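You operate a simulated robot arm through the tools that you are given. There is no shell and no other tool. Be economical: measure what you need, move in short steps, check, and stop when the job is done.

You run a simulated robot arm. Do the job below in one go: nothing can be reset, and whatever is moved stays where it is left.

Task
Count the hoop stubs on the fitting bench top, then put as many of the bar stubs from the fitting bench top on the top of the tool stand. Set down upright: bar stub.

Only the result counts: the job must be done as asked and must still hold three seconds after the hand-in. Knocking over, shifting, dropping, spilling or breaking anything else fails it.

Robot
A 6-joint arm with a two-finger parallel gripper on a trunk, on a base that drives. Base frame: it is fixed to the floor where the robot stands at the start and does not move with it; the origin is under the middle of the robot, x ahead of it, y to its left, z up; the surface under the hand at the start is at about z = 0.82. Units: m, degrees, N and s.
Its first joint turns from -166.0 to 166.0 degrees. Places, roughly: bar stub [1.25, 0, 0.75]; hoop stub [1.25, 0, 0.75]; top of the tool stand (23x46 cm) [-3.96, 0.32, 0.78]. Payload 3.43 kg.
The TCP is the grasp point between the finger pads, 0.034 m short of the fingertips. In the tool frame z runs along the fingers and y along their closing line. Largest opening 0.128 m; finger width 0.024, thickness 0.012; the body of the gripper, 0.048 by 0.13 m, starts 0.096 m behind the TCP.
Orientation is that of the tool frame in the base frame, as a unit quaternion [w, x, y, z]. With the fingers straight down and closing along the base's y, the tool's x points along the base's -x, its y along +y and its z along -z.

Tools
- The arm moves only by the tool nudge_tool. Its argument "deltas" is a list of rows, each a list of 7 numbers: the gripper command, from -1 (shut) to 1 (fully open), values between in proportion, then the shift along the tool's x, y, z in m, then the turn, a rotation vector about the tool's x, y, z in degrees. In form: [[hand, x, y, z, rx, ry, rz], ...]. A call has 1 to 8 rows; each row shifts and turns the commanded pose from where the row before left it, along the tool's axes as they then stand. Rows are played at 5 a second. More than 0.05 m and 8.6 degrees between two rows, or a gripper value outside its range, and nothing of the call is played. A pose out of reach is approached as far as the arm can. The call stops where the force on the tool passes 40 N (or 10 N more than at its start, if that is more) or the arm is blocked; 0.2 s more then pass. Each finger travels about 0.153 m/s and halts on what it meets, pressing with about 25 N; the grip force reading is that of the motor and also rises with nothing between the fingers. The clock runs only during rows and for 0.2 s after the last one: add rows that do not move to give the fingers time. It gives the time, the measured TCP pose, the force on the tool (base axes), the opening and the grip force at its end, in the units of the frame above (readings bear some noise), with the torque about the TCP (base axes, N m) and any sound that the robot's microphone picked up.
- Cameras (640 x 400 px; columns grow to the right, rows downward): "scene" is now at [0.1675, 0.1882, 1.2267]; the picture's right is [-0.32, -0.95, 0.00], its down [-0.27, 0.09, -0.96] and it looks along [0.91, -0.31, -0.28] (base axes); focal length 281 px, centre (320, 200). "wrist" rides on the gripper at [0.076, -0.011, -0.16] in the tool frame; the picture's right is [0.15, 0.99, 0.00], its down [-0.88, 0.13, -0.46] and it looks along [-0.45, 0.07, 0.89] (tool axes); focal length 234 px, centre (320, 200). There is no depth. A picture from a camera that has moved, and an enlarged one, comes with that camera's place and axes in the base frame and with its lens.
- capture(camera): a new picture of that camera. No time passes.
- base_move(legs): drives the robot by 1 to 6 legs, each [ahead, left, turn to the left] in m, m and degrees, along the robot's own axes; the way and the turn of a leg run together, so that a leg with both is an arc; at most 1.5 m and 180 degrees a leg. The arm and the cameras ride along, it lands a little off, and it stops where it bumps. It gives what a move gives.
- aim_head(pan, tilt): turns the head with the scene camera to pan (to the left, within 143 degrees either way) and tilt (down, from -29 to 69), counted from straight ahead of the robot. It gives what a move gives.
- enlarge(camera, box): a new picture of the part [left, top, right, bottom] of that camera's present view, enlarged. No time passes.
- finish_job(): hands the job in; it is judged then, once.

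Work in short steps. Places have to be worked out from the pictures, the camera data and where the tool is seen: move nearer, look again, correct. Check each grasp and each placing, and mend what went wrong. You have 120 turns and 98 pictures in all, those below and enlarged ones among them. Open the gripper and draw the arm clear of the work before you hand the job in, unless the task says otherwise; then end with one line.

The tools are called after "Request:" as a command line: name --pt "numbers of a row" for each row, then --argument value for the rest, lists and objects as JSON in quotes. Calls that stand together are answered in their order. nudge_tool: Moves the arm, as the interface text tells. Its arguments: {"type":"object","properties":{"deltas":{"type":"array"}},"required":["deltas"]} The other tools are called the same way: base_move (legs) drives the base; aim_head (pan, tilt) turns the head that bears the scene camera; capture (camera) takes a picture; enlarge (camera, box) takes an enlarged picture of a part of a camera's view; finish_job () hands the job in.

At the start:

```text
t: 0.0
ee_pos: [0.788, -0.0283, 1.1071]
tool_rot: [0.001, 0.001, 1.0, 0.0]
ft_force: [-0.3, 0.6, 0.6]
torque: [0.0, -0.01, -0.01]
grip_width: 0.1281
grasp_force: 0.0
robot x, y, heading: [-0.0046, -0.0017, -0.0]
head pan, tilt: [-18.7, 16.4]
```

scene: 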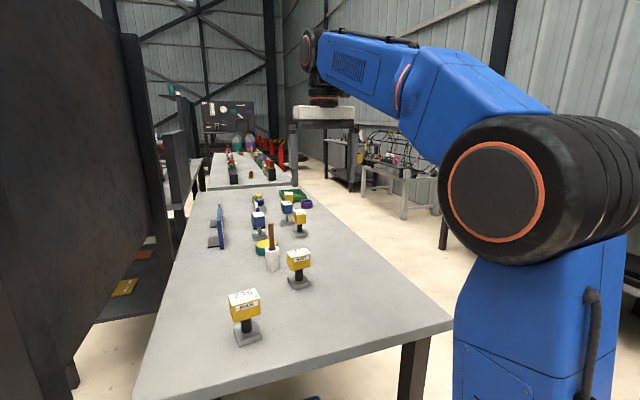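
wrist: 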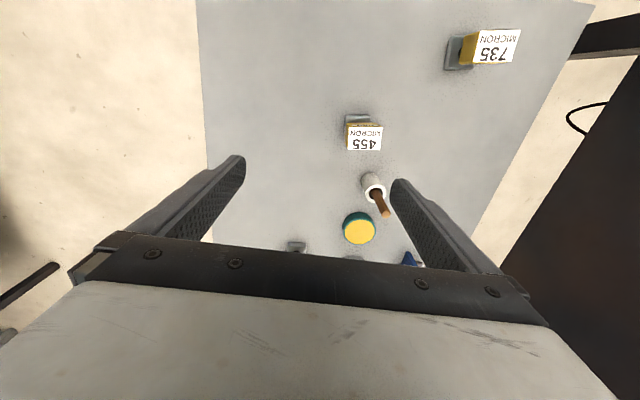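

The bench shows several yellow and blue items on posts; I need a closer look to tell hoop stubs from bar stubs.

Request:
enlarge --camera "scene" --box '[180, 170, 340, 270]'

Request:
enlarge --camera "scene" --box '[200, 230, 360, 350]'

```text
4.00 times, centred on (260, 220) of scene
camera zoom: at [0.1675, 0.1882, 1.2267], right [-0.32, -0.95, 0.0], down [-0.27, 0.09, -0.96], along [0.91, -0.31, -0.28], focal length 1125 px, centre (560, 120)
```

zoom: 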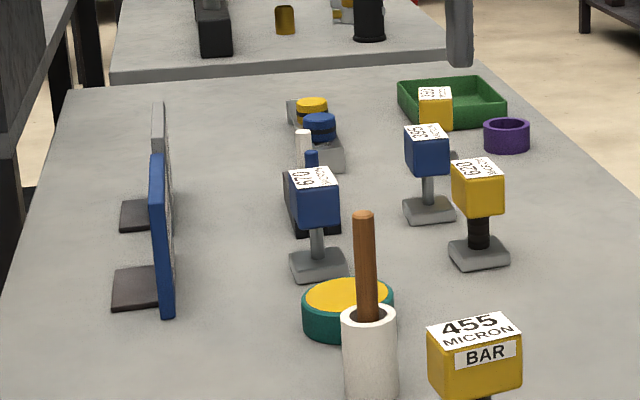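

```text
3.33 times, centred on (280, 290) of scene
camera zoom: at [0.1675, 0.1882, 1.2267], right [-0.32, -0.95, 0.0], down [-0.27, 0.09, -0.96], along [0.91, -0.31, -0.28], focal length 937 px, centre (453, -100)
```

zoom: 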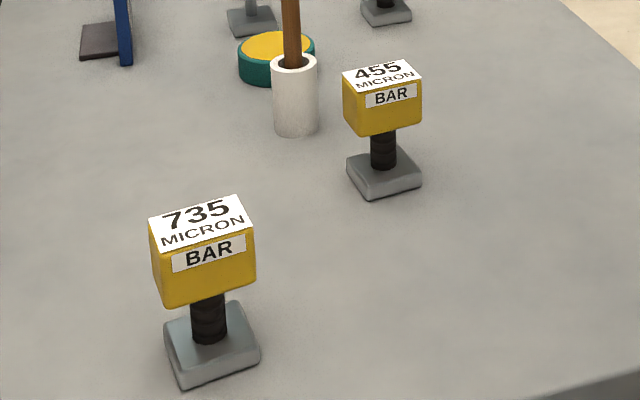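

Two nearby stubs read BAR. I zoom further into the far ones.

Request:
enlarge --camera "scene" --box '[245, 185, 315, 240]'

Request:
aim_head --pan -60 --tilt 25

Request:
capture --camera "scene"

Request:
aim_head --pan 60 --tilt 25

Request:
capture --camera "scene"

Request:
aim_head --pan 143 --tilt 15

Request:
capture --camera "scene"

Request:
aim_head --pan -143 --tilt 15

Request:
capture --camera "scene"

```text
7.27 times, centred on (280, 212) of scene
camera zoom: at [0.1675, 0.1882, 1.2267], right [-0.32, -0.95, 0.0], down [-0.27, 0.09, -0.96], along [0.91, -0.31, -0.28], focal length 2045 px, centre (611, 109)
```

zoom: 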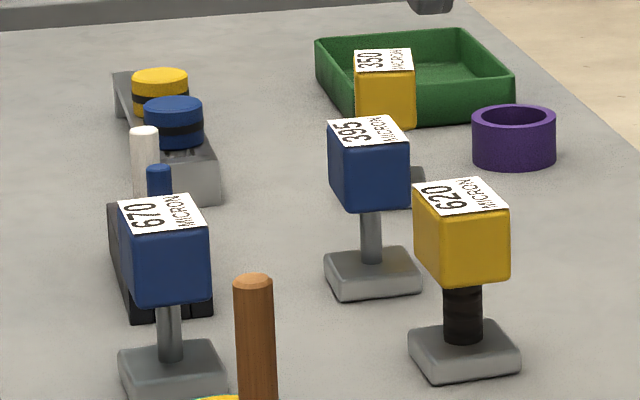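

```text
t: 1.1
ee_pos: [0.7871, -0.0282, 1.1078]
tool_rot: [0.001, 0.0, 1.0, 0.0]
ft_force: [0.0, -0.9, -0.7]
torque: [0.02, -0.02, 0.02]
grip_width: 0.1282
grasp_force: 0.0
robot x, y, heading: [-0.0021, 0.0005, -0.0]
head pan, tilt: [-60.0, 25.0]
```

```text
92 pictures are left
camera scene: at [0.1252, 0.1384, 1.2128], right [-0.87, -0.5, 0.0], down [-0.21, 0.37, -0.91], along [0.45, -0.78, -0.42], focal length 281 px, centre (320, 200)
```

scene: 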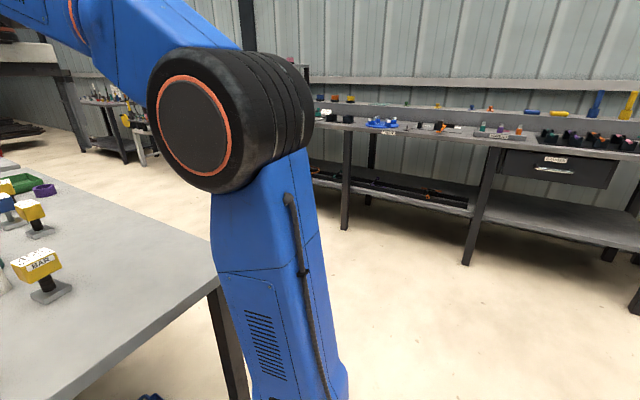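

```text
t: 3.1
ee_pos: [0.787, -0.0287, 1.1075]
tool_rot: [0.0, 0.0, 1.0, -0.001]
ft_force: [-0.5, 0.4, 0.4]
torque: [0.02, 0.0, 0.01]
grip_width: 0.1283
grasp_force: 0.0
robot x, y, heading: [0.0033, -0.003, -0.1]
head pan, tilt: [60.0, 25.0]
```

```text
91 pictures are left
camera scene: at [0.1251, 0.2979, 1.2128], right [0.87, -0.5, 0.0], down [-0.21, -0.37, -0.91], along [0.45, 0.78, -0.42], focal length 281 px, centre (320, 200)
```

scene: 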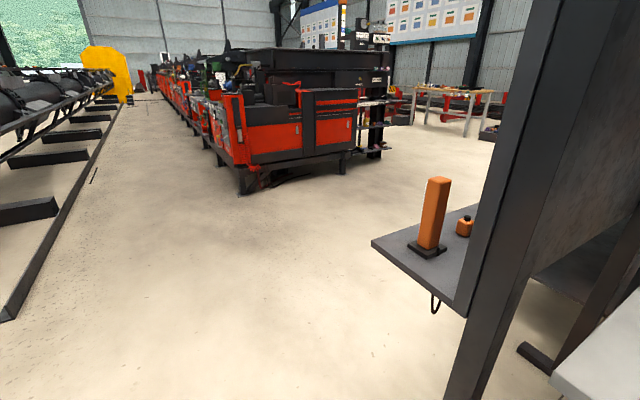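

```text
t: 4.7
ee_pos: [0.7874, -0.0279, 1.1079]
tool_rot: [-0.001, 0.0, 1.0, 0.0]
ft_force: [-0.4, -0.6, 1.0]
torque: [0.01, 0.02, 0.04]
grip_width: 0.1279
grasp_force: 0.0
robot x, y, heading: [0.0017, 0.0015, -0.1]
head pan, tilt: [143.0, 15.0]
```

```text
90 pictures are left
camera scene: at [0.0045, 0.2744, 1.229], right [0.6, 0.8, 0.0], down [0.21, -0.16, -0.97], along [-0.77, 0.58, -0.26], focal length 281 px, centre (320, 200)
```

scene: 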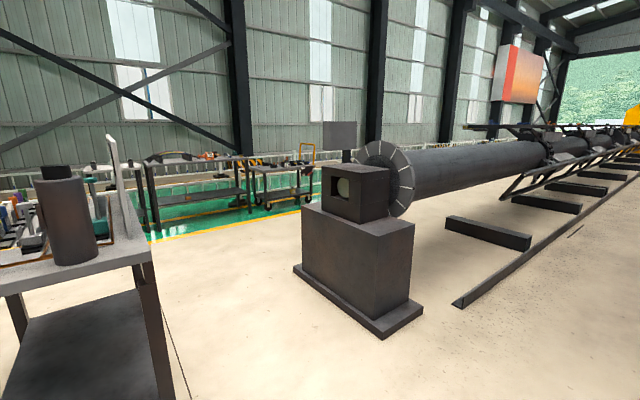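

```text
t: 8.6
ee_pos: [0.7863, -0.028, 1.1083]
tool_rot: [0.0, 0.001, 1.0, 0.0]
ft_force: [0.3, -0.1, -0.6]
torque: [0.0, 0.0, -0.01]
grip_width: 0.1282
grasp_force: 0.0
robot x, y, heading: [-0.0034, 0.0024, -0.1]
head pan, tilt: [-143.0, 15.0]
```

```text
89 pictures are left
camera scene: at [0.0045, 0.1619, 1.229], right [-0.6, 0.8, 0.0], down [0.21, 0.16, -0.97], along [-0.77, -0.58, -0.26], focal length 281 px, centre (320, 200)
```

scene: 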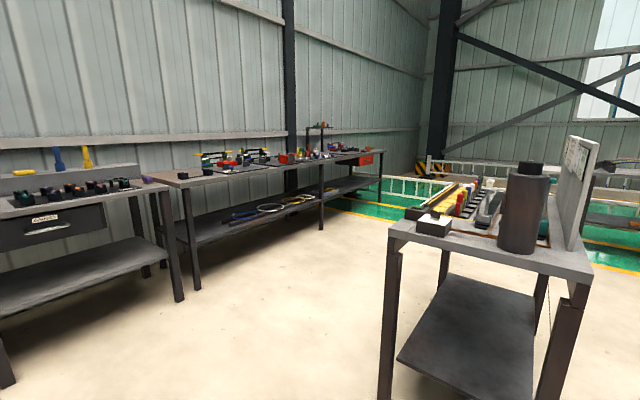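

Six stubs seen so far: 735, 455, 620, 350 (yellow) and 670, 395 (blue); far labels are not readable, so I'll look from the right side of the bench. The corridor there seems clear from y≈-0.25 to -1.7, so I drive to about (1.2, -0.85), facing the bench.

Request:
base_move --legs '[[0, -0.85, 0], [1.2, 0, 0], [0, 0, 90]]'

Request:
aim_head --pan 0 --tilt 30

Request:
capture --camera "scene"

Request:
capture --camera "wrist"

```text
t: 22.5
ee_pos: [1.1956, -0.0461, 1.1072]
tool_rot: [0.0, 0.715, -0.699, 0.0]
ft_force: [0.2, 0.9, 0.7]
torque: [0.0, 0.02, 0.02]
grip_width: 0.1283
grasp_force: 0.1
robot x, y, heading: [1.1841, -0.8357, 91.3]
head pan, tilt: [-143.0, 15.0]
```

```text
t: 24.8
ee_pos: [1.1964, -0.0466, 1.1073]
tool_rot: [0.0, 0.715, -0.699, 0.0]
ft_force: [0.6, 0.2, -0.3]
torque: [-0.01, 0.01, 0.01]
grip_width: 0.1281
grasp_force: 0.1
robot x, y, heading: [1.188, -0.8321, 91.4]
head pan, tilt: [0.0, 30.0]
```

```text
88 pictures are left
camera scene: at [0.9609, -0.6703, 1.2048], right [1.0, 0.02, 0.0], down [0.01, -0.5, -0.87], along [-0.02, 0.87, -0.5], focal length 281 px, centre (320, 200)
```

scene: 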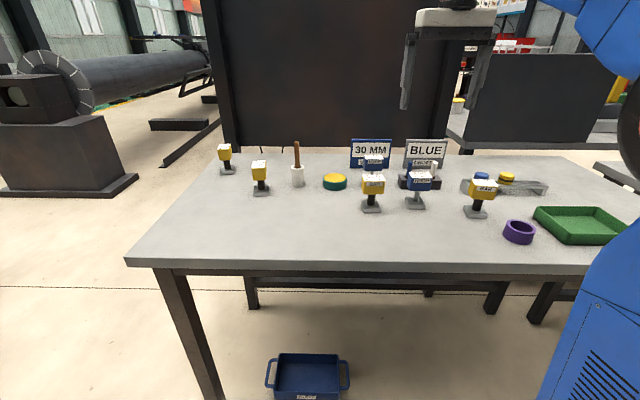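

```text
87 pictures are left
camera wrist: at [1.2099, -0.1224, 1.2671], right [-0.99, -0.17, 0.0], down [-0.15, 0.88, 0.46], along [-0.08, 0.45, -0.89], focal length 234 px, centre (320, 200)
```

wrist: 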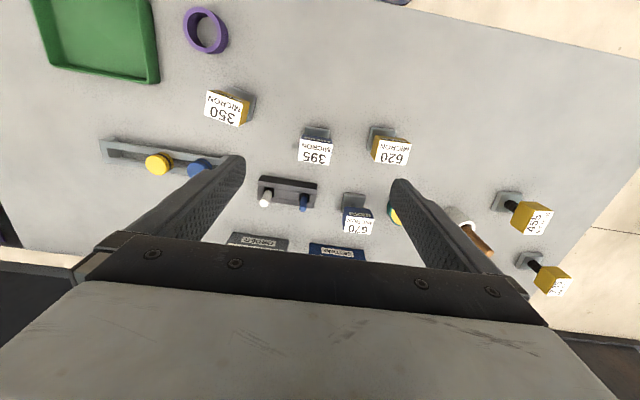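

Now I zoom to read the labels and signs.

Request:
enlarge --camera "scene" --box '[335, 130, 455, 215]'

Request:
enlarge --camera "scene" --box '[450, 160, 560, 225]'

Request:
enlarge --camera "wrist" --box '[220, 120, 420, 260]'

```text
4.71 times, centred on (395, 172) of scene
camera zoom: at [0.9609, -0.6703, 1.2048], right [1.0, 0.02, 0.0], down [0.01, -0.5, -0.87], along [-0.02, 0.87, -0.5], focal length 1323 px, centre (-33, 329)
```

zoom: 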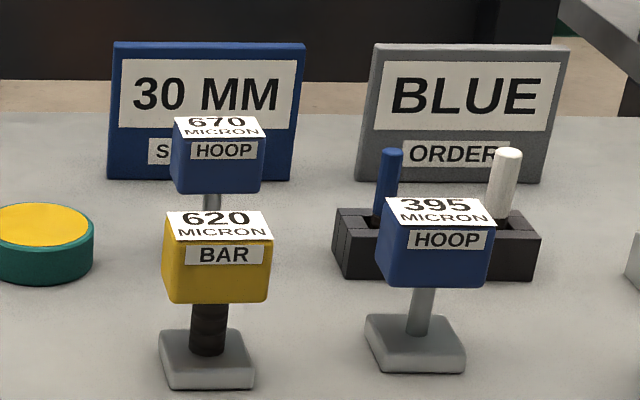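

```text
5.82 times, centred on (505, 192) of scene
camera zoom: at [0.9609, -0.6703, 1.2048], right [1.0, 0.02, 0.0], down [0.01, -0.5, -0.87], along [-0.02, 0.87, -0.5], focal length 1636 px, centre (-756, 244)
```

zoom: 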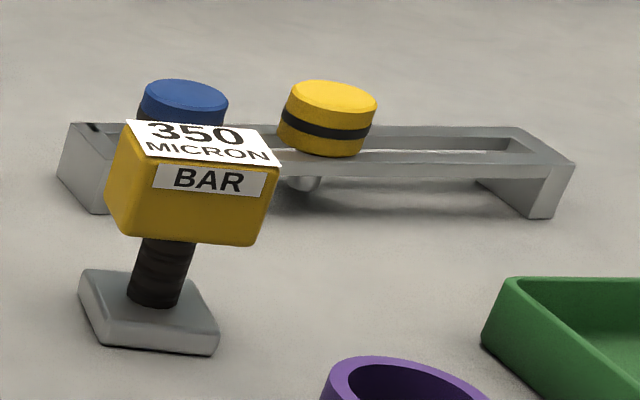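

```text
2.86 times, centred on (320, 190) of wrist
camera zoom: at [1.2099, -0.1224, 1.2671], right [-0.99, -0.17, 0.0], down [-0.15, 0.88, 0.46], along [-0.08, 0.45, -0.89], focal length 669 px, centre (320, 229)
```

zoom: 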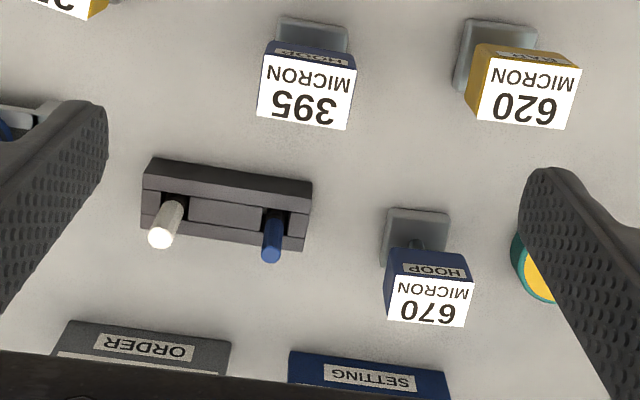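

The two HOOP stubs are 670 and 395, so the count is 2; BAR stubs are 735, 455, 620, 350. I will take 735 and 455 (near end), so I drive back to the start place and look.

Request:
base_move --legs '[[0, 0, -91.4], [-1.19, 0, 0], [0, 0.9, 0]]'

Request:
aim_head --pan -5 --tilt 35

Request:
capture --camera "scene"

Request:
capture --camera "wrist"

```text
t: 39.0
ee_pos: [0.7913, 0.0501, 1.107]
tool_rot: [0.0, -0.002, 1.0, 0.0]
ft_force: [0.1, 1.0, 0.1]
torque: [0.01, -0.01, 0.01]
grip_width: 0.128
grasp_force: 0.1
robot x, y, heading: [0.0011, 0.0769, 0.3]
head pan, tilt: [0.0, 30.0]
```

```text
t: 39.6
ee_pos: [0.7913, 0.05, 1.1071]
tool_rot: [0.0, -0.003, 1.0, -0.001]
ft_force: [-0.3, 0.1, 1.0]
torque: [-0.01, 0.01, 0.0]
grip_width: 0.128
grasp_force: 0.1
robot x, y, heading: [0.0035, 0.0735, 0.2]
head pan, tilt: [-5.0, 35.0]
```

```text
83 pictures are left
camera scene: at [0.1697, 0.2852, 1.1971], right [-0.08, -1.0, 0.0], down [-0.57, 0.05, -0.82], along [0.82, -0.07, -0.57], focal length 281 px, centre (320, 200)
```

scene: 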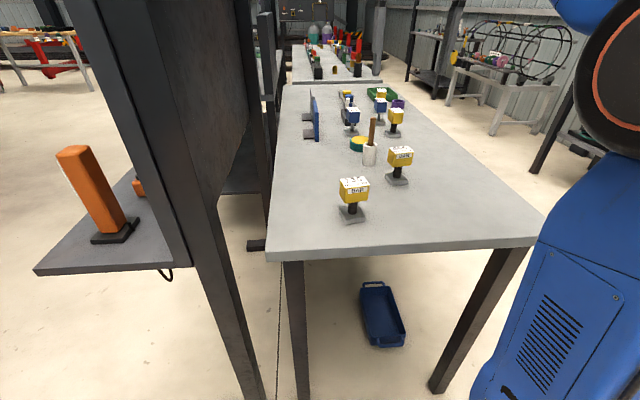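

```text
82 pictures are left
camera wrist: at [0.7164, 0.0374, 1.2671], right [-0.15, 0.99, 0.0], down [0.88, 0.13, 0.46], along [0.45, 0.07, -0.89], focal length 234 px, centre (320, 200)
```

wrist: 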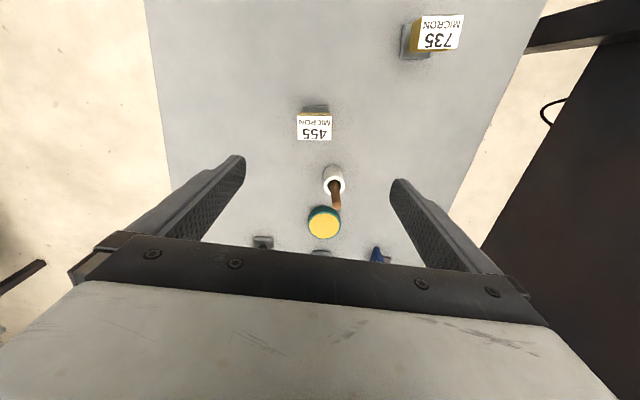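

Triangulation puts 735 at about (0.642, 0.176) with top z≈0.915, and 455 at (0.78, 0.04). I move above 735.

Request:
nudge_tool --pt "1 0.0373 0.0315 0 0 0 0" --pt "1 0.0373 0.0315 0 0 0 0" --pt "1 0.0373 0.0315 0 0 0 0" --pt "1 0.0373 0.0315 0 0 0 0" --pt "1 0 0 0.04 0 0 0" --pt "1 0 0 0 0 0 0"

Request:
capture --camera "wrist"

Request:
capture --camera "scene"

```text
t: 41.0
ee_pos: [0.6407, 0.1765, 1.0669]
tool_rot: [0.0, -0.002, 1.0, 0.0]
ft_force: [0.2, 0.5, -1.1]
torque: [0.03, -0.01, 0.02]
grip_width: 0.1282
grasp_force: 0.0
robot x, y, heading: [0.0048, 0.072, 0.1]
head pan, tilt: [-5.0, 35.0]
```

```text
81 pictures are left
camera wrist: at [0.5656, 0.1647, 1.2271], right [-0.15, 0.99, 0.0], down [0.88, 0.13, 0.46], along [0.45, 0.07, -0.89], focal length 234 px, centre (320, 200)
```

wrist: 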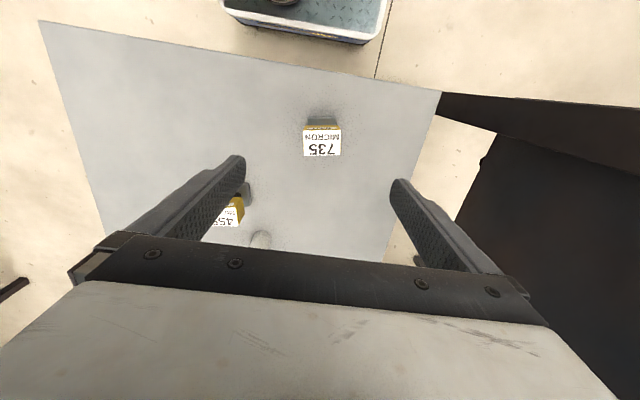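

```text
80 pictures are left
camera scene: at [0.1697, 0.2852, 1.197], right [-0.08, -1.0, 0.0], down [-0.57, 0.05, -0.82], along [0.82, -0.07, -0.57], focal length 281 px, centre (320, 200)
```

scene: 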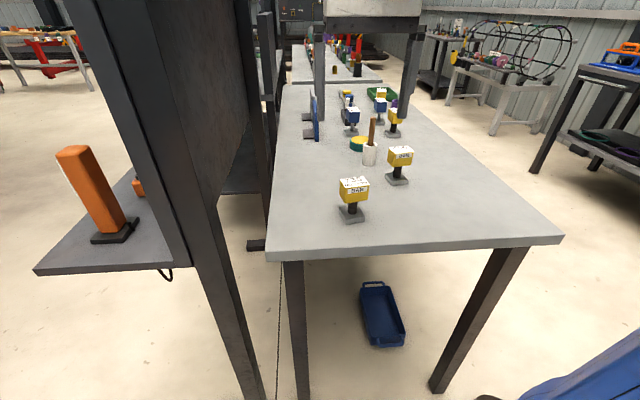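

Well centred. I enlarge to get the block's yaw and width.

Request:
enlarge --camera "wrist" --box '[280, 100, 360, 170]'

Request:
enlarge --camera "scene" --box '[320, 160, 400, 230]'

```text
5.71 times, centred on (320, 135) of wrist
camera zoom: at [0.5656, 0.1647, 1.2271], right [-0.15, 0.99, 0.0], down [0.88, 0.13, 0.46], along [0.45, 0.07, -0.89], focal length 1338 px, centre (320, 571)
```

zoom: 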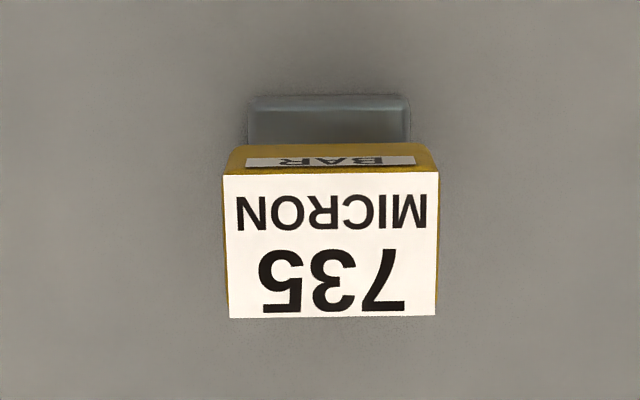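

```text
5.71 times, centred on (360, 195) of scene
camera zoom: at [0.1697, 0.2852, 1.197], right [-0.08, -1.0, 0.0], down [-0.57, 0.05, -0.82], along [0.82, -0.07, -0.57], focal length 1607 px, centre (91, 229)
```

zoom: 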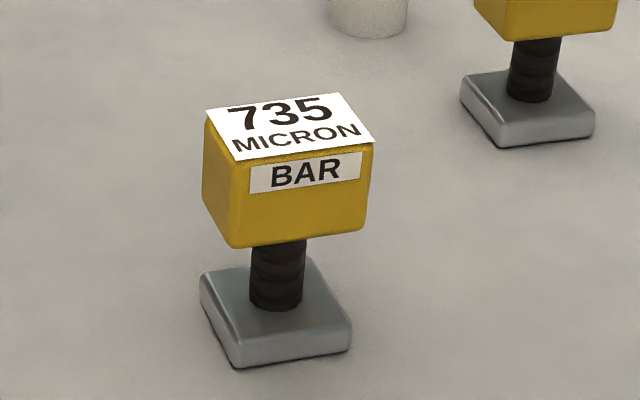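

Block 735: about 5 cm wide along its text, turned about 9° from y, top z≈0.915. I rotate by -9°, correct slightly and descend.

Request:
nudge_tool --pt "1 0.003 0.0015 0 0 0 0" --pt "1 0 0 0.02 0 0 -4.5" --pt "1 0 0 0.02 0 0 -4.5" --pt "1 0 0 0.045 0 0 0" --pt "1 0 0 0.045 0 0 0" --pt "1 0 0 0.03 0 0 0" --pt "1 0 0 0 0 0 0"

Request:
capture --camera "wrist"

Request:
enlarge --camera "scene" --box '[300, 130, 420, 230]'

```text
t: 42.6
ee_pos: [0.6372, 0.1762, 0.908]
tool_rot: [0.0, -0.081, 0.997, 0.0]
ft_force: [-0.1, -0.7, 0.4]
torque: [-0.03, 0.0, 0.01]
grip_width: 0.1278
grasp_force: 0.0
robot x, y, heading: [0.0026, 0.0744, 0.2]
head pan, tilt: [-5.0, 35.0]
```

```text
77 pictures are left
camera wrist: at [0.5647, 0.1527, 1.0675], right [-0.3, 0.95, 0.0], down [0.85, 0.27, 0.46], along [0.43, 0.14, -0.89], focal length 234 px, centre (320, 200)
```

wrist: 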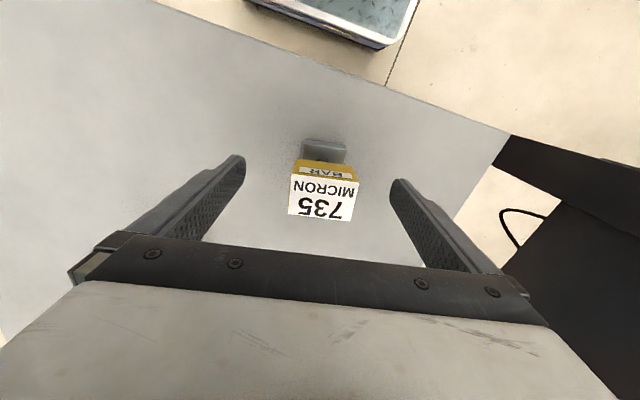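

```text
4.00 times, centred on (360, 180) of scene
camera zoom: at [0.1697, 0.2852, 1.197], right [-0.08, -1.0, 0.0], down [-0.57, 0.05, -0.82], along [0.82, -0.07, -0.57], focal length 1125 px, centre (160, 280)
```

zoom: 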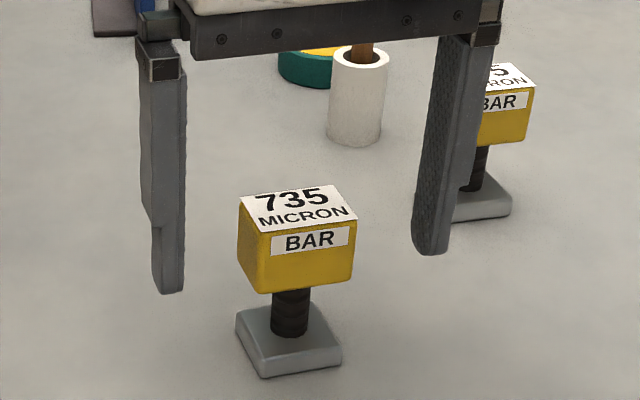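

Top at z≈0.911, aligned with the fingers. I descend 2 cm and close.

Request:
nudge_tool --pt "1 0 0.001 0.02 0 0 0" --pt "1 0 0 0 0 0 0" --pt "-1 0 0 0 0 0 0" --pt "-1 0 0 0 0 0 0" --pt "-1 0 0 0 0 0 0" --pt "-1 0 0 0 0 0 0"

Request:
capture --camera "wrist"

```text
t: 44.0
ee_pos: [0.6378, 0.1768, 0.8883]
tool_rot: [0.0, -0.082, 0.997, 0.001]
ft_force: [0.8, 1.2, 1.1]
torque: [-0.02, -0.11, 0.07]
grip_width: 0.0517
grasp_force: 24.8
robot x, y, heading: [0.0023, 0.075, 0.3]
head pan, tilt: [-5.0, 35.0]
```

```text
75 pictures are left
camera wrist: at [0.5651, 0.1538, 1.0476], right [-0.3, 0.95, 0.0], down [0.85, 0.27, 0.46], along [0.43, 0.14, -0.89], focal length 234 px, centre (320, 200)
```

wrist: 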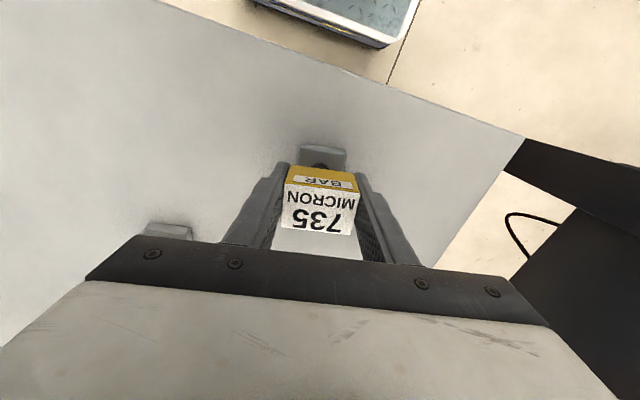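

Gripped (5.2 cm). I lift it and check.

Request:
nudge_tool --pt "-1 0 0 -0.02 0 0 0" --pt "-1 0 0 -0.045 0 0 0" --pt "-1 0 0 -0.045 0 0 0" --pt "-1 0 0 -0.045 0 0 0" --pt "-1 0.045 0 -0.01 0 0 0" --pt "-1 0.045 0 0 0 0 0" --pt "-1 0.045 0 0 0 0 0" --pt "-1 0 0 0 0 0 0"

Request:
capture --camera "wrist"

Request:
capture --camera "scene"

```text
t: 45.9
ee_pos: [0.5062, 0.155, 1.0533]
tool_rot: [0.0, -0.081, 0.997, 0.0]
ft_force: [0.9, -0.7, -3.2]
torque: [0.0, 0.03, 0.0]
grip_width: 0.0517
grasp_force: 24.9
robot x, y, heading: [0.0048, 0.0721, 0.5]
head pan, tilt: [-5.0, 35.0]
```

```text
74 pictures are left
camera wrist: at [0.4336, 0.1318, 1.2129], right [-0.3, 0.95, 0.0], down [0.85, 0.27, 0.46], along [0.43, 0.14, -0.89], focal length 234 px, centre (320, 200)
```

wrist: 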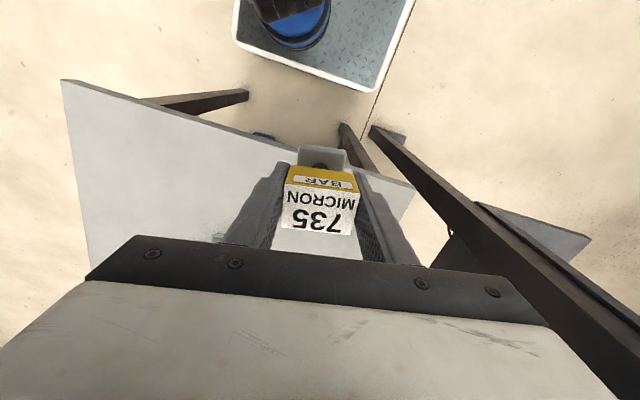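

```text
73 pictures are left
camera scene: at [0.1698, 0.2853, 1.197], right [-0.08, -1.0, 0.0], down [-0.57, 0.05, -0.82], along [0.82, -0.07, -0.57], focal length 281 px, centre (320, 200)
```

scene: 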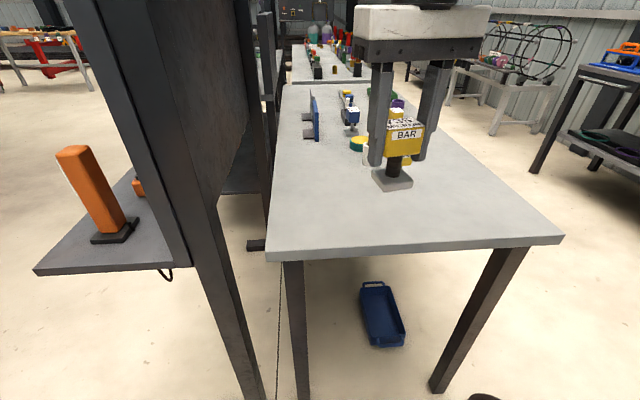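

Held well upright. I go right into the corridor, turn around and drive towards the stand part of the way, then look.

Request:
base_move --legs '[[0, -1.0, 0], [0, 0, 179.5], [1.3, 0, 0]]'

Request:
aim_head --pan -20 --tilt 20

Request:
capture --camera "scene"

```text
t: 64.7
ee_pos: [-1.8344, -0.9732, 1.0531]
tool_rot: [0.0, 0.998, 0.068, 0.0]
ft_force: [0.6, -0.1, -4.0]
torque: [0.01, -0.01, -0.02]
grip_width: 0.0517
grasp_force: 25.1
robot x, y, heading: [-1.3314, -0.9029, 178.7]
head pan, tilt: [-5.0, 35.0]
```

```text
t: 65.4
ee_pos: [-1.834, -0.9729, 1.0532]
tool_rot: [0.0, 0.998, 0.069, -0.001]
ft_force: [0.3, 0.2, -3.4]
torque: [0.0, -0.02, -0.02]
grip_width: 0.0517
grasp_force: 24.8
robot x, y, heading: [-1.3289, -0.9027, 178.9]
head pan, tilt: [-20.0, 20.0]
```

```text
72 pictures are left
camera scene: at [-1.5025, -1.0912, 1.2208], right [0.36, 0.93, 0.0], down [0.32, -0.12, -0.94], along [-0.88, 0.34, -0.34], focal length 281 px, centre (320, 200)
```

scene: 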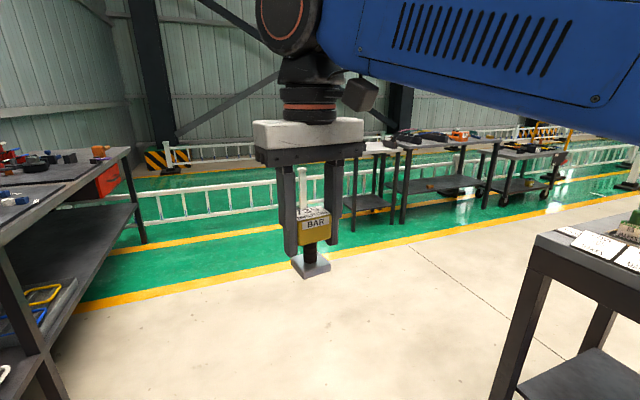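

The tool stand is the small table near pixel (363,150). I drive on to x≈-2.7 and part way sideways, then look again.

Request:
base_move --legs '[[1.35, 0, 1.2], [0, -0.9, 0]]'

Request:
aim_head --pan -8 --tilt 25

Request:
capture --camera "scene"

```text
t: 76.3
ee_pos: [-3.1546, -0.08, 1.0529]
tool_rot: [0.001, 0.997, 0.075, 0.001]
ft_force: [-0.3, -0.5, -3.3]
torque: [0.05, 0.03, -0.01]
grip_width: 0.0519
grasp_force: 24.5
robot x, y, heading: [-2.6554, -0.0082, 179.6]
head pan, tilt: [-20.0, 20.0]
```

```text
t: 77.1
ee_pos: [-3.1547, -0.0805, 1.0535]
tool_rot: [0.0, 0.997, 0.075, 0.0]
ft_force: [-0.1, 0.2, -2.7]
torque: [-0.02, -0.03, -0.04]
grip_width: 0.052
grasp_force: 25.1
robot x, y, heading: [-2.6486, -0.0047, 179.6]
head pan, tilt: [-8.0, 25.0]
```

```text
71 pictures are left
camera scene: at [-2.8251, -0.2125, 1.2128], right [0.15, 0.99, 0.0], down [0.42, -0.06, -0.91], along [-0.9, 0.13, -0.42], focal length 281 px, centre (320, 200)
```

scene: 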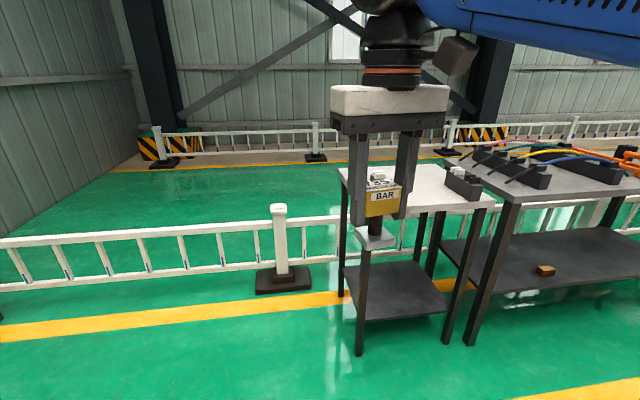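

The stand is right ahead, with some black blocks at its right part. I strafe a bit further and look with both cameras.

Request:
base_move --legs '[[0, -0.3, 0]]'

Request:
aim_head --pan -10 --tilt 30

Request:
capture --camera "scene"

Request:
capture --camera "wrist"

```text
t: 79.1
ee_pos: [-3.1519, 0.218, 1.0529]
tool_rot: [0.0, 0.997, 0.072, 0.0]
ft_force: [0.6, 0.3, -3.2]
torque: [0.01, 0.0, 0.0]
grip_width: 0.0517
grasp_force: 25.0
robot x, y, heading: [-2.6483, 0.2898, 179.3]
head pan, tilt: [-8.0, 25.0]
```

```text
t: 79.8
ee_pos: [-3.1527, 0.2183, 1.0539]
tool_rot: [0.0, 0.997, 0.072, 0.001]
ft_force: [-0.7, -0.3, -2.6]
torque: [-0.02, -0.05, 0.02]
grip_width: 0.0517
grasp_force: 24.8
robot x, y, heading: [-2.6495, 0.2918, 179.2]
head pan, tilt: [-10.0, 30.0]
```

```text
70 pictures are left
camera scene: at [-2.8211, 0.086, 1.2048], right [0.19, 0.98, 0.0], down [0.49, -0.09, -0.87], along [-0.85, 0.16, -0.5], focal length 281 px, centre (320, 200)
```

scene: 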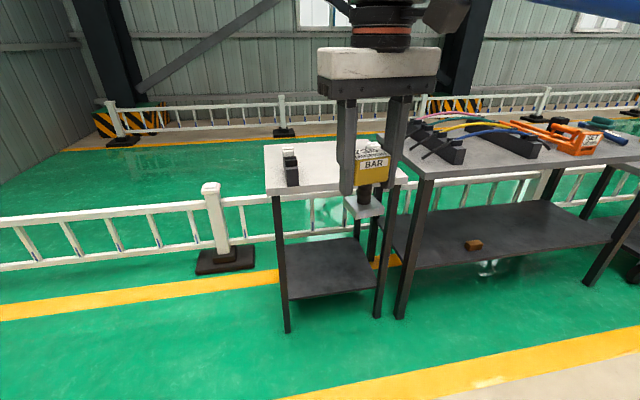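

```text
69 pictures are left
camera wrist: at [-3.0777, 0.2385, 1.2129], right [0.29, -0.96, 0.0], down [-0.85, -0.26, 0.46], along [-0.44, -0.13, -0.89], focal length 234 px, centre (320, 200)
```

wrist: 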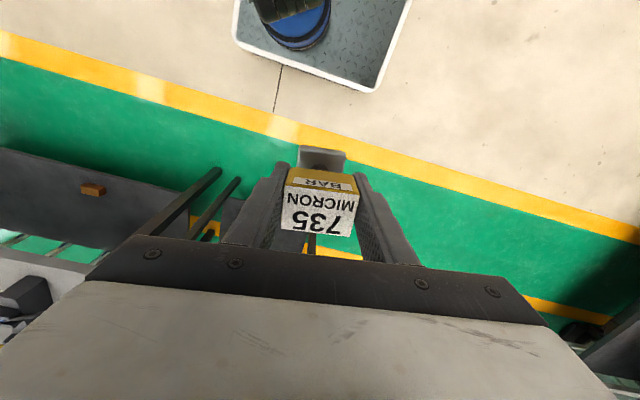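

I zoom on the stand top to check its extents and what lies on it.

Request:
enlarge --camera "scene" --box '[250, 120, 420, 225]'

```text
3.76 times, centred on (335, 172) of scene
camera zoom: at [-2.8211, 0.086, 1.2048], right [0.19, 0.98, 0.0], down [0.49, -0.09, -0.87], along [-0.85, 0.16, -0.5], focal length 1059 px, centre (264, 304)
```

zoom: 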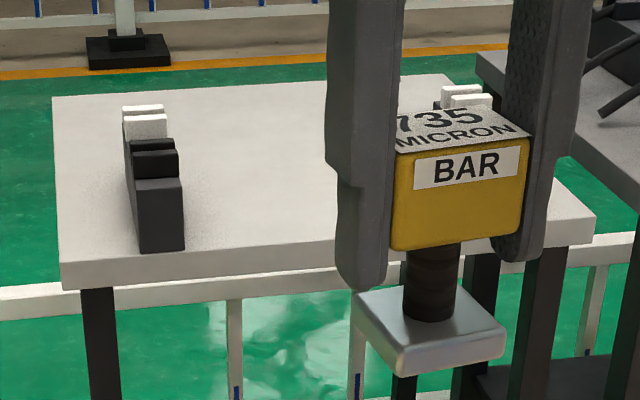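

The stand spans x≈-3.65…-4.09, y≈0.07…0.53, with clamps at its left and right; the middle is free. I raise slightly, drive ahead 0.37 m, and look from above.

Request:
nudge_tool --pt "-1 0 0 -0.045 0 0 0" --pt "-1 0 0 -0.03 0 0 0" --pt "-1 0 0 0 0 0 0"

Request:
base_move --legs '[[0.37, 0, 0.8]]'

Request:
aim_head --pan -8 --tilt 35

Request:
capture --camera "scene"

Request:
capture --camera "wrist"

```text
t: 80.5
ee_pos: [-3.152, 0.2155, 1.1271]
tool_rot: [0.0, 0.997, 0.072, 0.0]
ft_force: [0.0, 0.8, -3.4]
torque: [0.02, -0.03, 0.0]
grip_width: 0.052
grasp_force: 25.3
robot x, y, heading: [-2.6473, 0.29, 179.2]
head pan, tilt: [-10.0, 30.0]
```

```text
t: 82.9
ee_pos: [-3.5276, 0.2124, 1.1273]
tool_rot: [0.0, 0.997, 0.078, 0.0]
ft_force: [0.4, -0.3, -2.6]
torque: [-0.02, -0.03, 0.01]
grip_width: 0.052
grasp_force: 25.3
robot x, y, heading: [-3.0231, 0.2919, -180.0]
head pan, tilt: [-10.0, 30.0]
```

```text
t: 83.6
ee_pos: [-3.528, 0.211, 1.1264]
tool_rot: [0.0, 0.997, 0.078, 0.0]
ft_force: [0.8, -0.6, -3.0]
torque: [-0.02, -0.01, 0.03]
grip_width: 0.0519
grasp_force: 24.8
robot x, y, heading: [-3.0281, 0.2892, -180.3]
head pan, tilt: [-8.0, 35.0]
```

```text
67 pictures are left
camera scene: at [-3.194, 0.0828, 1.1971], right [0.14, 0.99, 0.0], down [0.57, -0.08, -0.82], along [-0.81, 0.11, -0.57], focal length 281 px, centre (320, 200)
```

scene: 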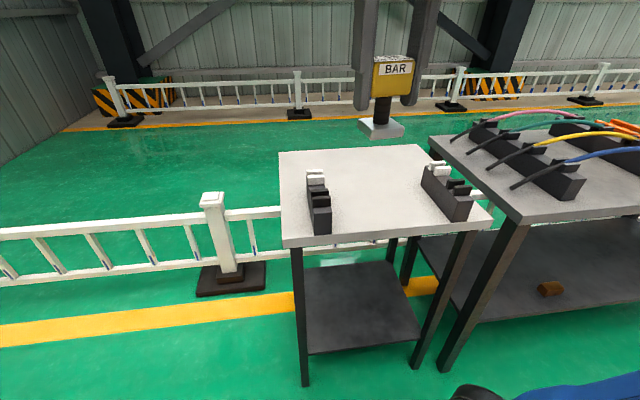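

```text
66 pictures are left
camera wrist: at [-3.4544, 0.2339, 1.2867], right [0.3, -0.95, 0.0], down [-0.85, -0.27, 0.46], along [-0.43, -0.14, -0.89], focal length 234 px, centre (320, 200)
```

wrist: 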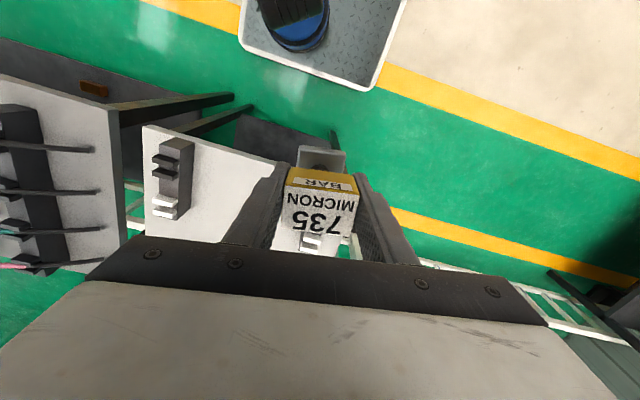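

Stand top is clear between y≈0.17 and 0.455. I plan to place stubs at (-3.99, 0.31) and (-3.90, 0.31); I drive 8 cm closer, square the tool, and move above.

Request:
base_move --legs '[[0.08, 0, 0]]'

Request:
nudge_tool --pt "-1 0 0 0 0 0 4.5" --pt "-1 0 0 0 0 0 4.5" --pt "-1 -0.04 -0.015 0 0 0 0" --pt "-1 -0.04 -0.015 0 0 0 0" --pt "-1 -0.04 -0.015 0 0 0 0" --pt "-1 -0.04 -0.015 0 0 0 0" --pt "-1 -0.04 -0.015 0 0 0 0" --pt "-1 0 0 0 0 0 0"

Request:
capture --camera "wrist"

Request:
capture --camera "scene"

```text
t: 84.7
ee_pos: [-3.6077, 0.2099, 1.1275]
tool_rot: [0.001, 0.997, 0.078, 0.0]
ft_force: [-0.2, 0.3, -3.5]
torque: [0.02, 0.02, -0.01]
grip_width: 0.0515
grasp_force: 24.9
robot x, y, heading: [-3.1054, 0.2916, -179.9]
head pan, tilt: [-8.0, 35.0]
```

```text
t: 86.5
ee_pos: [-3.8081, 0.2896, 1.127]
tool_rot: [0.0, 1.0, 0.0, 0.0]
ft_force: [0.3, -0.8, -3.8]
torque: [0.0, 0.03, -0.05]
grip_width: 0.052
grasp_force: 24.6
robot x, y, heading: [-3.106, 0.2933, -179.9]
head pan, tilt: [-8.0, 35.0]
```

```text
65 pictures are left
camera wrist: at [-3.7316, 0.2994, 1.2871], right [0.15, -0.99, 0.0], down [-0.88, -0.13, 0.46], along [-0.45, -0.07, -0.89], focal length 234 px, centre (320, 200)
```

wrist: 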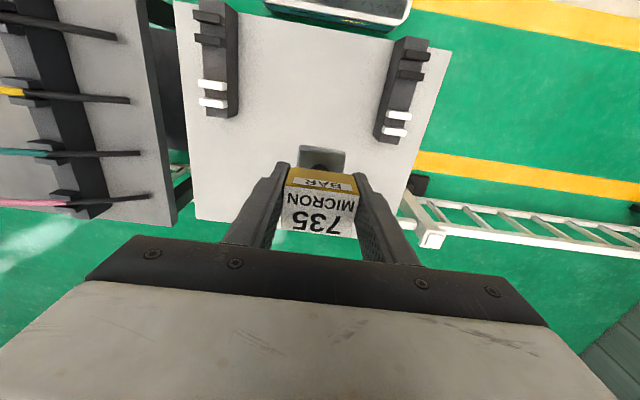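

```text
64 pictures are left
camera scene: at [-3.2739, 0.0827, 1.197], right [0.14, 0.99, 0.0], down [0.57, -0.08, -0.82], along [-0.81, 0.11, -0.57], focal length 281 px, centre (320, 200)
```

scene: 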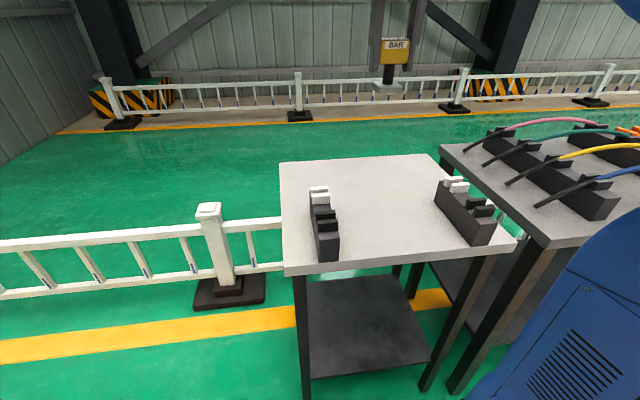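

The clamps occupy the front half, so the free zone is the back half (x≈-3.84…-4.08), matching the given 23x46 cm. I'll place at (-3.96, 0.40) first, and later at (-3.96, 0.22).

Request:
nudge_tool --pt "-1 -0.038 -0.0276 0 0 0 0" --pt "-1 -0.038 -0.0276 0 0 0 0" --pt "-1 -0.038 -0.0276 0 0 0 0" --pt "-1 -0.038 -0.0276 0 0 0 0" --pt "-1 0 0 0.045 0 0 0" --pt "-1 0 0 0.045 0 0 0" --pt "-1 0 0 0.045 0 0 0" --pt "-1 0 0 0.045 0 0 0"

Request:
capture --camera "wrist"

Request:
capture --camera "scene"

```text
t: 88.3
ee_pos: [-3.9618, 0.3956, 0.9477]
tool_rot: [0.0, 1.0, 0.0, -0.001]
ft_force: [-0.2, -0.9, -3.1]
torque: [0.01, 0.0, -0.02]
grip_width: 0.0519
grasp_force: 25.2
robot x, y, heading: [-3.1052, 0.2921, -180.0]
head pan, tilt: [-8.0, 35.0]
```

```text
63 pictures are left
camera wrist: at [-3.8854, 0.4061, 1.1081], right [0.15, -0.99, 0.0], down [-0.88, -0.13, 0.46], along [-0.45, -0.07, -0.89], focal length 234 px, centre (320, 200)
```

wrist: 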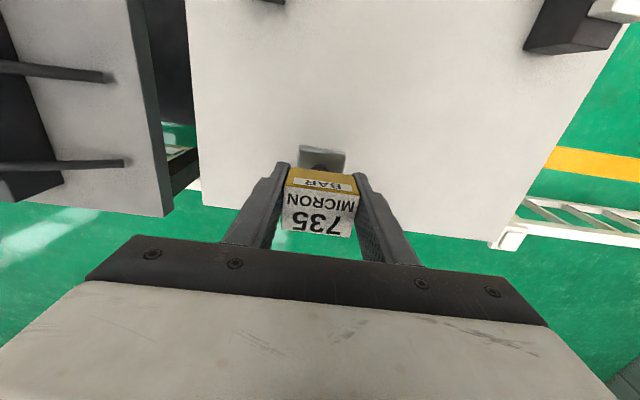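

```text
62 pictures are left
camera scene: at [-3.2739, 0.0827, 1.197], right [0.14, 0.99, 0.0], down [0.57, -0.08, -0.82], along [-0.81, 0.11, -0.57], focal length 281 px, centre (320, 200)
```

scene: 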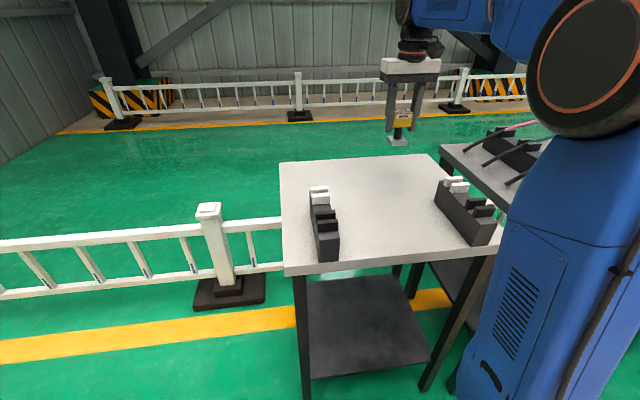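

Position confirmed well inside the surface. I lower to just above contact, then in small steps.

Request:
nudge_tool --pt "-1 0 0 0.045 0 0 0" --pt "-1 0 0 0.03 0 0 0" --pt "-1 0 0 0.01 0 0 0" --pt "-1 0 0 0 0 0 0"

Request:
nudge_tool --pt "-1 0 0 0.005 0 0 0" --pt "-1 0 0 0.004 0 0 0" --pt "-1 0 0 0 0 0 0"

Request:
enlarge --camera "scene" --box '[360, 90, 450, 200]'

```text
t: 89.3
ee_pos: [-3.9612, 0.3954, 0.8615]
tool_rot: [0.0, 1.0, -0.001, 0.001]
ft_force: [-0.1, -0.2, -2.8]
torque: [-0.01, -0.03, -0.01]
grip_width: 0.0517
grasp_force: 24.8
robot x, y, heading: [-3.1025, 0.2942, -180.2]
head pan, tilt: [-8.0, 35.0]
```

```text
t: 90.1
ee_pos: [-3.9608, 0.3951, 0.8537]
tool_rot: [0.001, 1.0, 0.0, 0.001]
ft_force: [-1.1, 0.0, -2.7]
torque: [-0.01, -0.05, 0.01]
grip_width: 0.0519
grasp_force: 24.7
robot x, y, heading: [-3.1033, 0.2914, -180.1]
head pan, tilt: [-8.0, 35.0]
```

```text
3.64 times, centred on (405, 145) of scene
camera zoom: at [-3.274, 0.0827, 1.197], right [0.14, 0.99, 0.0], down [0.57, -0.08, -0.82], along [-0.81, 0.11, -0.57], focal length 1023 px, centre (11, 400)
```

zoom: 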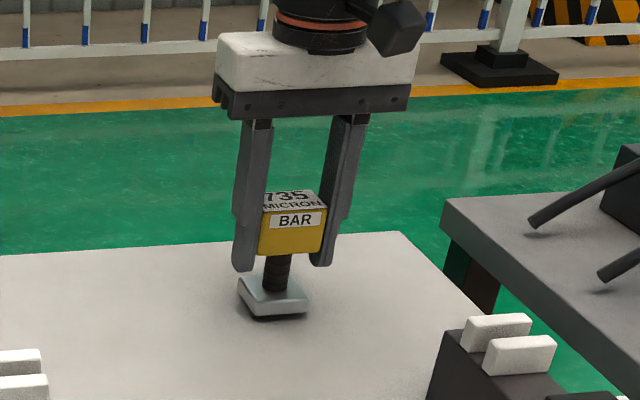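

Nearly touching, no contact force yet. I continue in 3 mm steps.

Request:
nudge_tool --pt "-1 0 0 0.003 0 0 0" --pt "-1 0 0 0.002 0 0 0" --pt "-1 0 0 0 0 0 0"

Request:
nudge_tool --pt "-1 0 0 0.002 0 0 0" --pt "-1 0 0 0 0 0 0"

```text
t: 90.9
ee_pos: [-3.9608, 0.3967, 0.8475]
tool_rot: [0.0, 1.0, 0.0, 0.0]
ft_force: [0.4, 0.0, -3.3]
torque: [0.01, -0.02, 0.01]
grip_width: 0.0518
grasp_force: 24.7
robot x, y, heading: [-3.1057, 0.2899, -180.1]
head pan, tilt: [-8.0, 35.0]
```

```text
t: 91.5
ee_pos: [-3.959, 0.3981, 0.8467]
tool_rot: [0.0, 1.0, 0.0, -0.001]
ft_force: [1.1, -2.4, 13.8]
torque: [-0.21, -0.34, -0.07]
grip_width: 0.0518
grasp_force: 25.4
robot x, y, heading: [-3.1027, 0.2928, -180.2]
head pan, tilt: [-8.0, 35.0]
```

Contact at TCP z≈0.847. I ease 1 mm up and open the gripper partly.

Request:
nudge_tool --pt "-1 0 0 -0.001 0 0 0" --pt "-0.1 0 0 0 0 0 0" --pt "0.2 0 0 0 0 0 0" --pt "0.5 0 0 0 0 0 0" --pt "0.5 0 0 0 0 0 0"

Request:
nudge_tool --pt "0.5 0 0 -0.04 0 0 0" --pt "0.5 0 0 -0.045 0 0 0" --pt "0.5 0 0 -0.045 0 0 0" --pt "0.5 0 0 -0.045 0 0 0" --pt "0.5 0 0 -0.045 0 0 0" --pt "0.5 0 0 0 0 0 0"

Request:
capture --camera "wrist"

Request:
enlarge --camera "scene" --box '[300, 90, 500, 220]'

```text
t: 92.7
ee_pos: [-3.9603, 0.3969, 0.847]
tool_rot: [-0.001, 1.0, 0.0, 0.0]
ft_force: [-0.4, -0.6, 0.5]
torque: [-0.01, 0.02, 0.01]
grip_width: 0.096
grasp_force: 0.2
robot x, y, heading: [-3.1074, 0.2921, -180.0]
head pan, tilt: [-8.0, 35.0]
```

```text
t: 94.1
ee_pos: [-3.9605, 0.3951, 1.0659]
tool_rot: [0.0, 1.0, 0.001, -0.001]
ft_force: [0.6, 0.1, -0.5]
torque: [0.0, -0.04, 0.01]
grip_width: 0.0961
grasp_force: 0.1
robot x, y, heading: [-3.1058, 0.2919, -180.1]
head pan, tilt: [-8.0, 35.0]
```

```text
60 pictures are left
camera wrist: at [-3.8844, 0.4052, 1.2251], right [0.15, -0.99, 0.0], down [-0.88, -0.13, 0.46], along [-0.45, -0.07, -0.89], focal length 234 px, centre (320, 200)
```

wrist: 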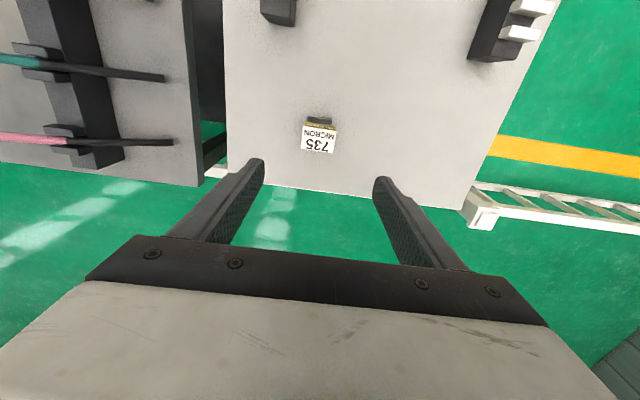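

```text
3.08 times, centred on (400, 155) of scene
camera zoom: at [-3.2739, 0.0827, 1.197], right [0.14, 0.99, 0.0], down [0.57, -0.08, -0.82], along [-0.81, 0.11, -0.57], focal length 865 px, centre (74, 338)
```

zoom: 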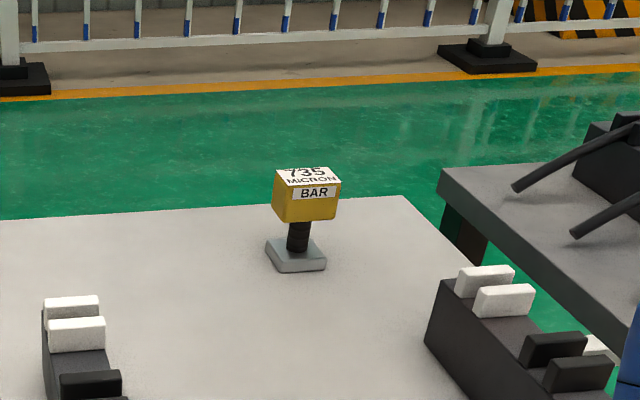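

735 stands upright on the stand. I retract the arm and drive back to the bench by the same route.

Request:
nudge_tool --pt "0.5 0.03 0 -0.03 0 0 0" --pt "0.5 0.03 0 -0.03 0 0 0" --pt "0.5 0.05 0 0 0 0 0" --pt "0.5 0.05 0 0 0 0 0" --pt "0.5 0.05 0 0 0 0 0" --pt "0.5 0.05 0 0 0 0 0" --pt "0.5 0.05 0 0 0 0 0" --pt "0.5 0.03 0 0 0 0 0"

Request:
base_move --legs '[[-0.45, 0, 0], [0, 1.2, 0], [0, 0, -180], [1.3, 0, 0], [1.25, 0, 0]]'

```text
t: 95.9
ee_pos: [-3.62, 0.3976, 1.1266]
tool_rot: [0.0, 1.0, 0.0, 0.001]
ft_force: [-0.5, -0.4, -0.5]
torque: [0.02, -0.05, 0.0]
grip_width: 0.096
grasp_force: 0.1
robot x, y, heading: [-3.1041, 0.2929, -180.3]
head pan, tilt: [-8.0, 35.0]
```

```text
t: 123.6
ee_pos: [0.3965, -1.0351, 1.126]
tool_rot: [0.0, 0.008, 1.0, 0.001]
ft_force: [0.4, -1.1, -0.7]
torque: [-0.01, -0.01, 0.0]
grip_width: 0.0961
grasp_force: 0.1
robot x, y, heading: [-0.1169, -0.9197, -0.8]
head pan, tilt: [-8.0, 35.0]
```

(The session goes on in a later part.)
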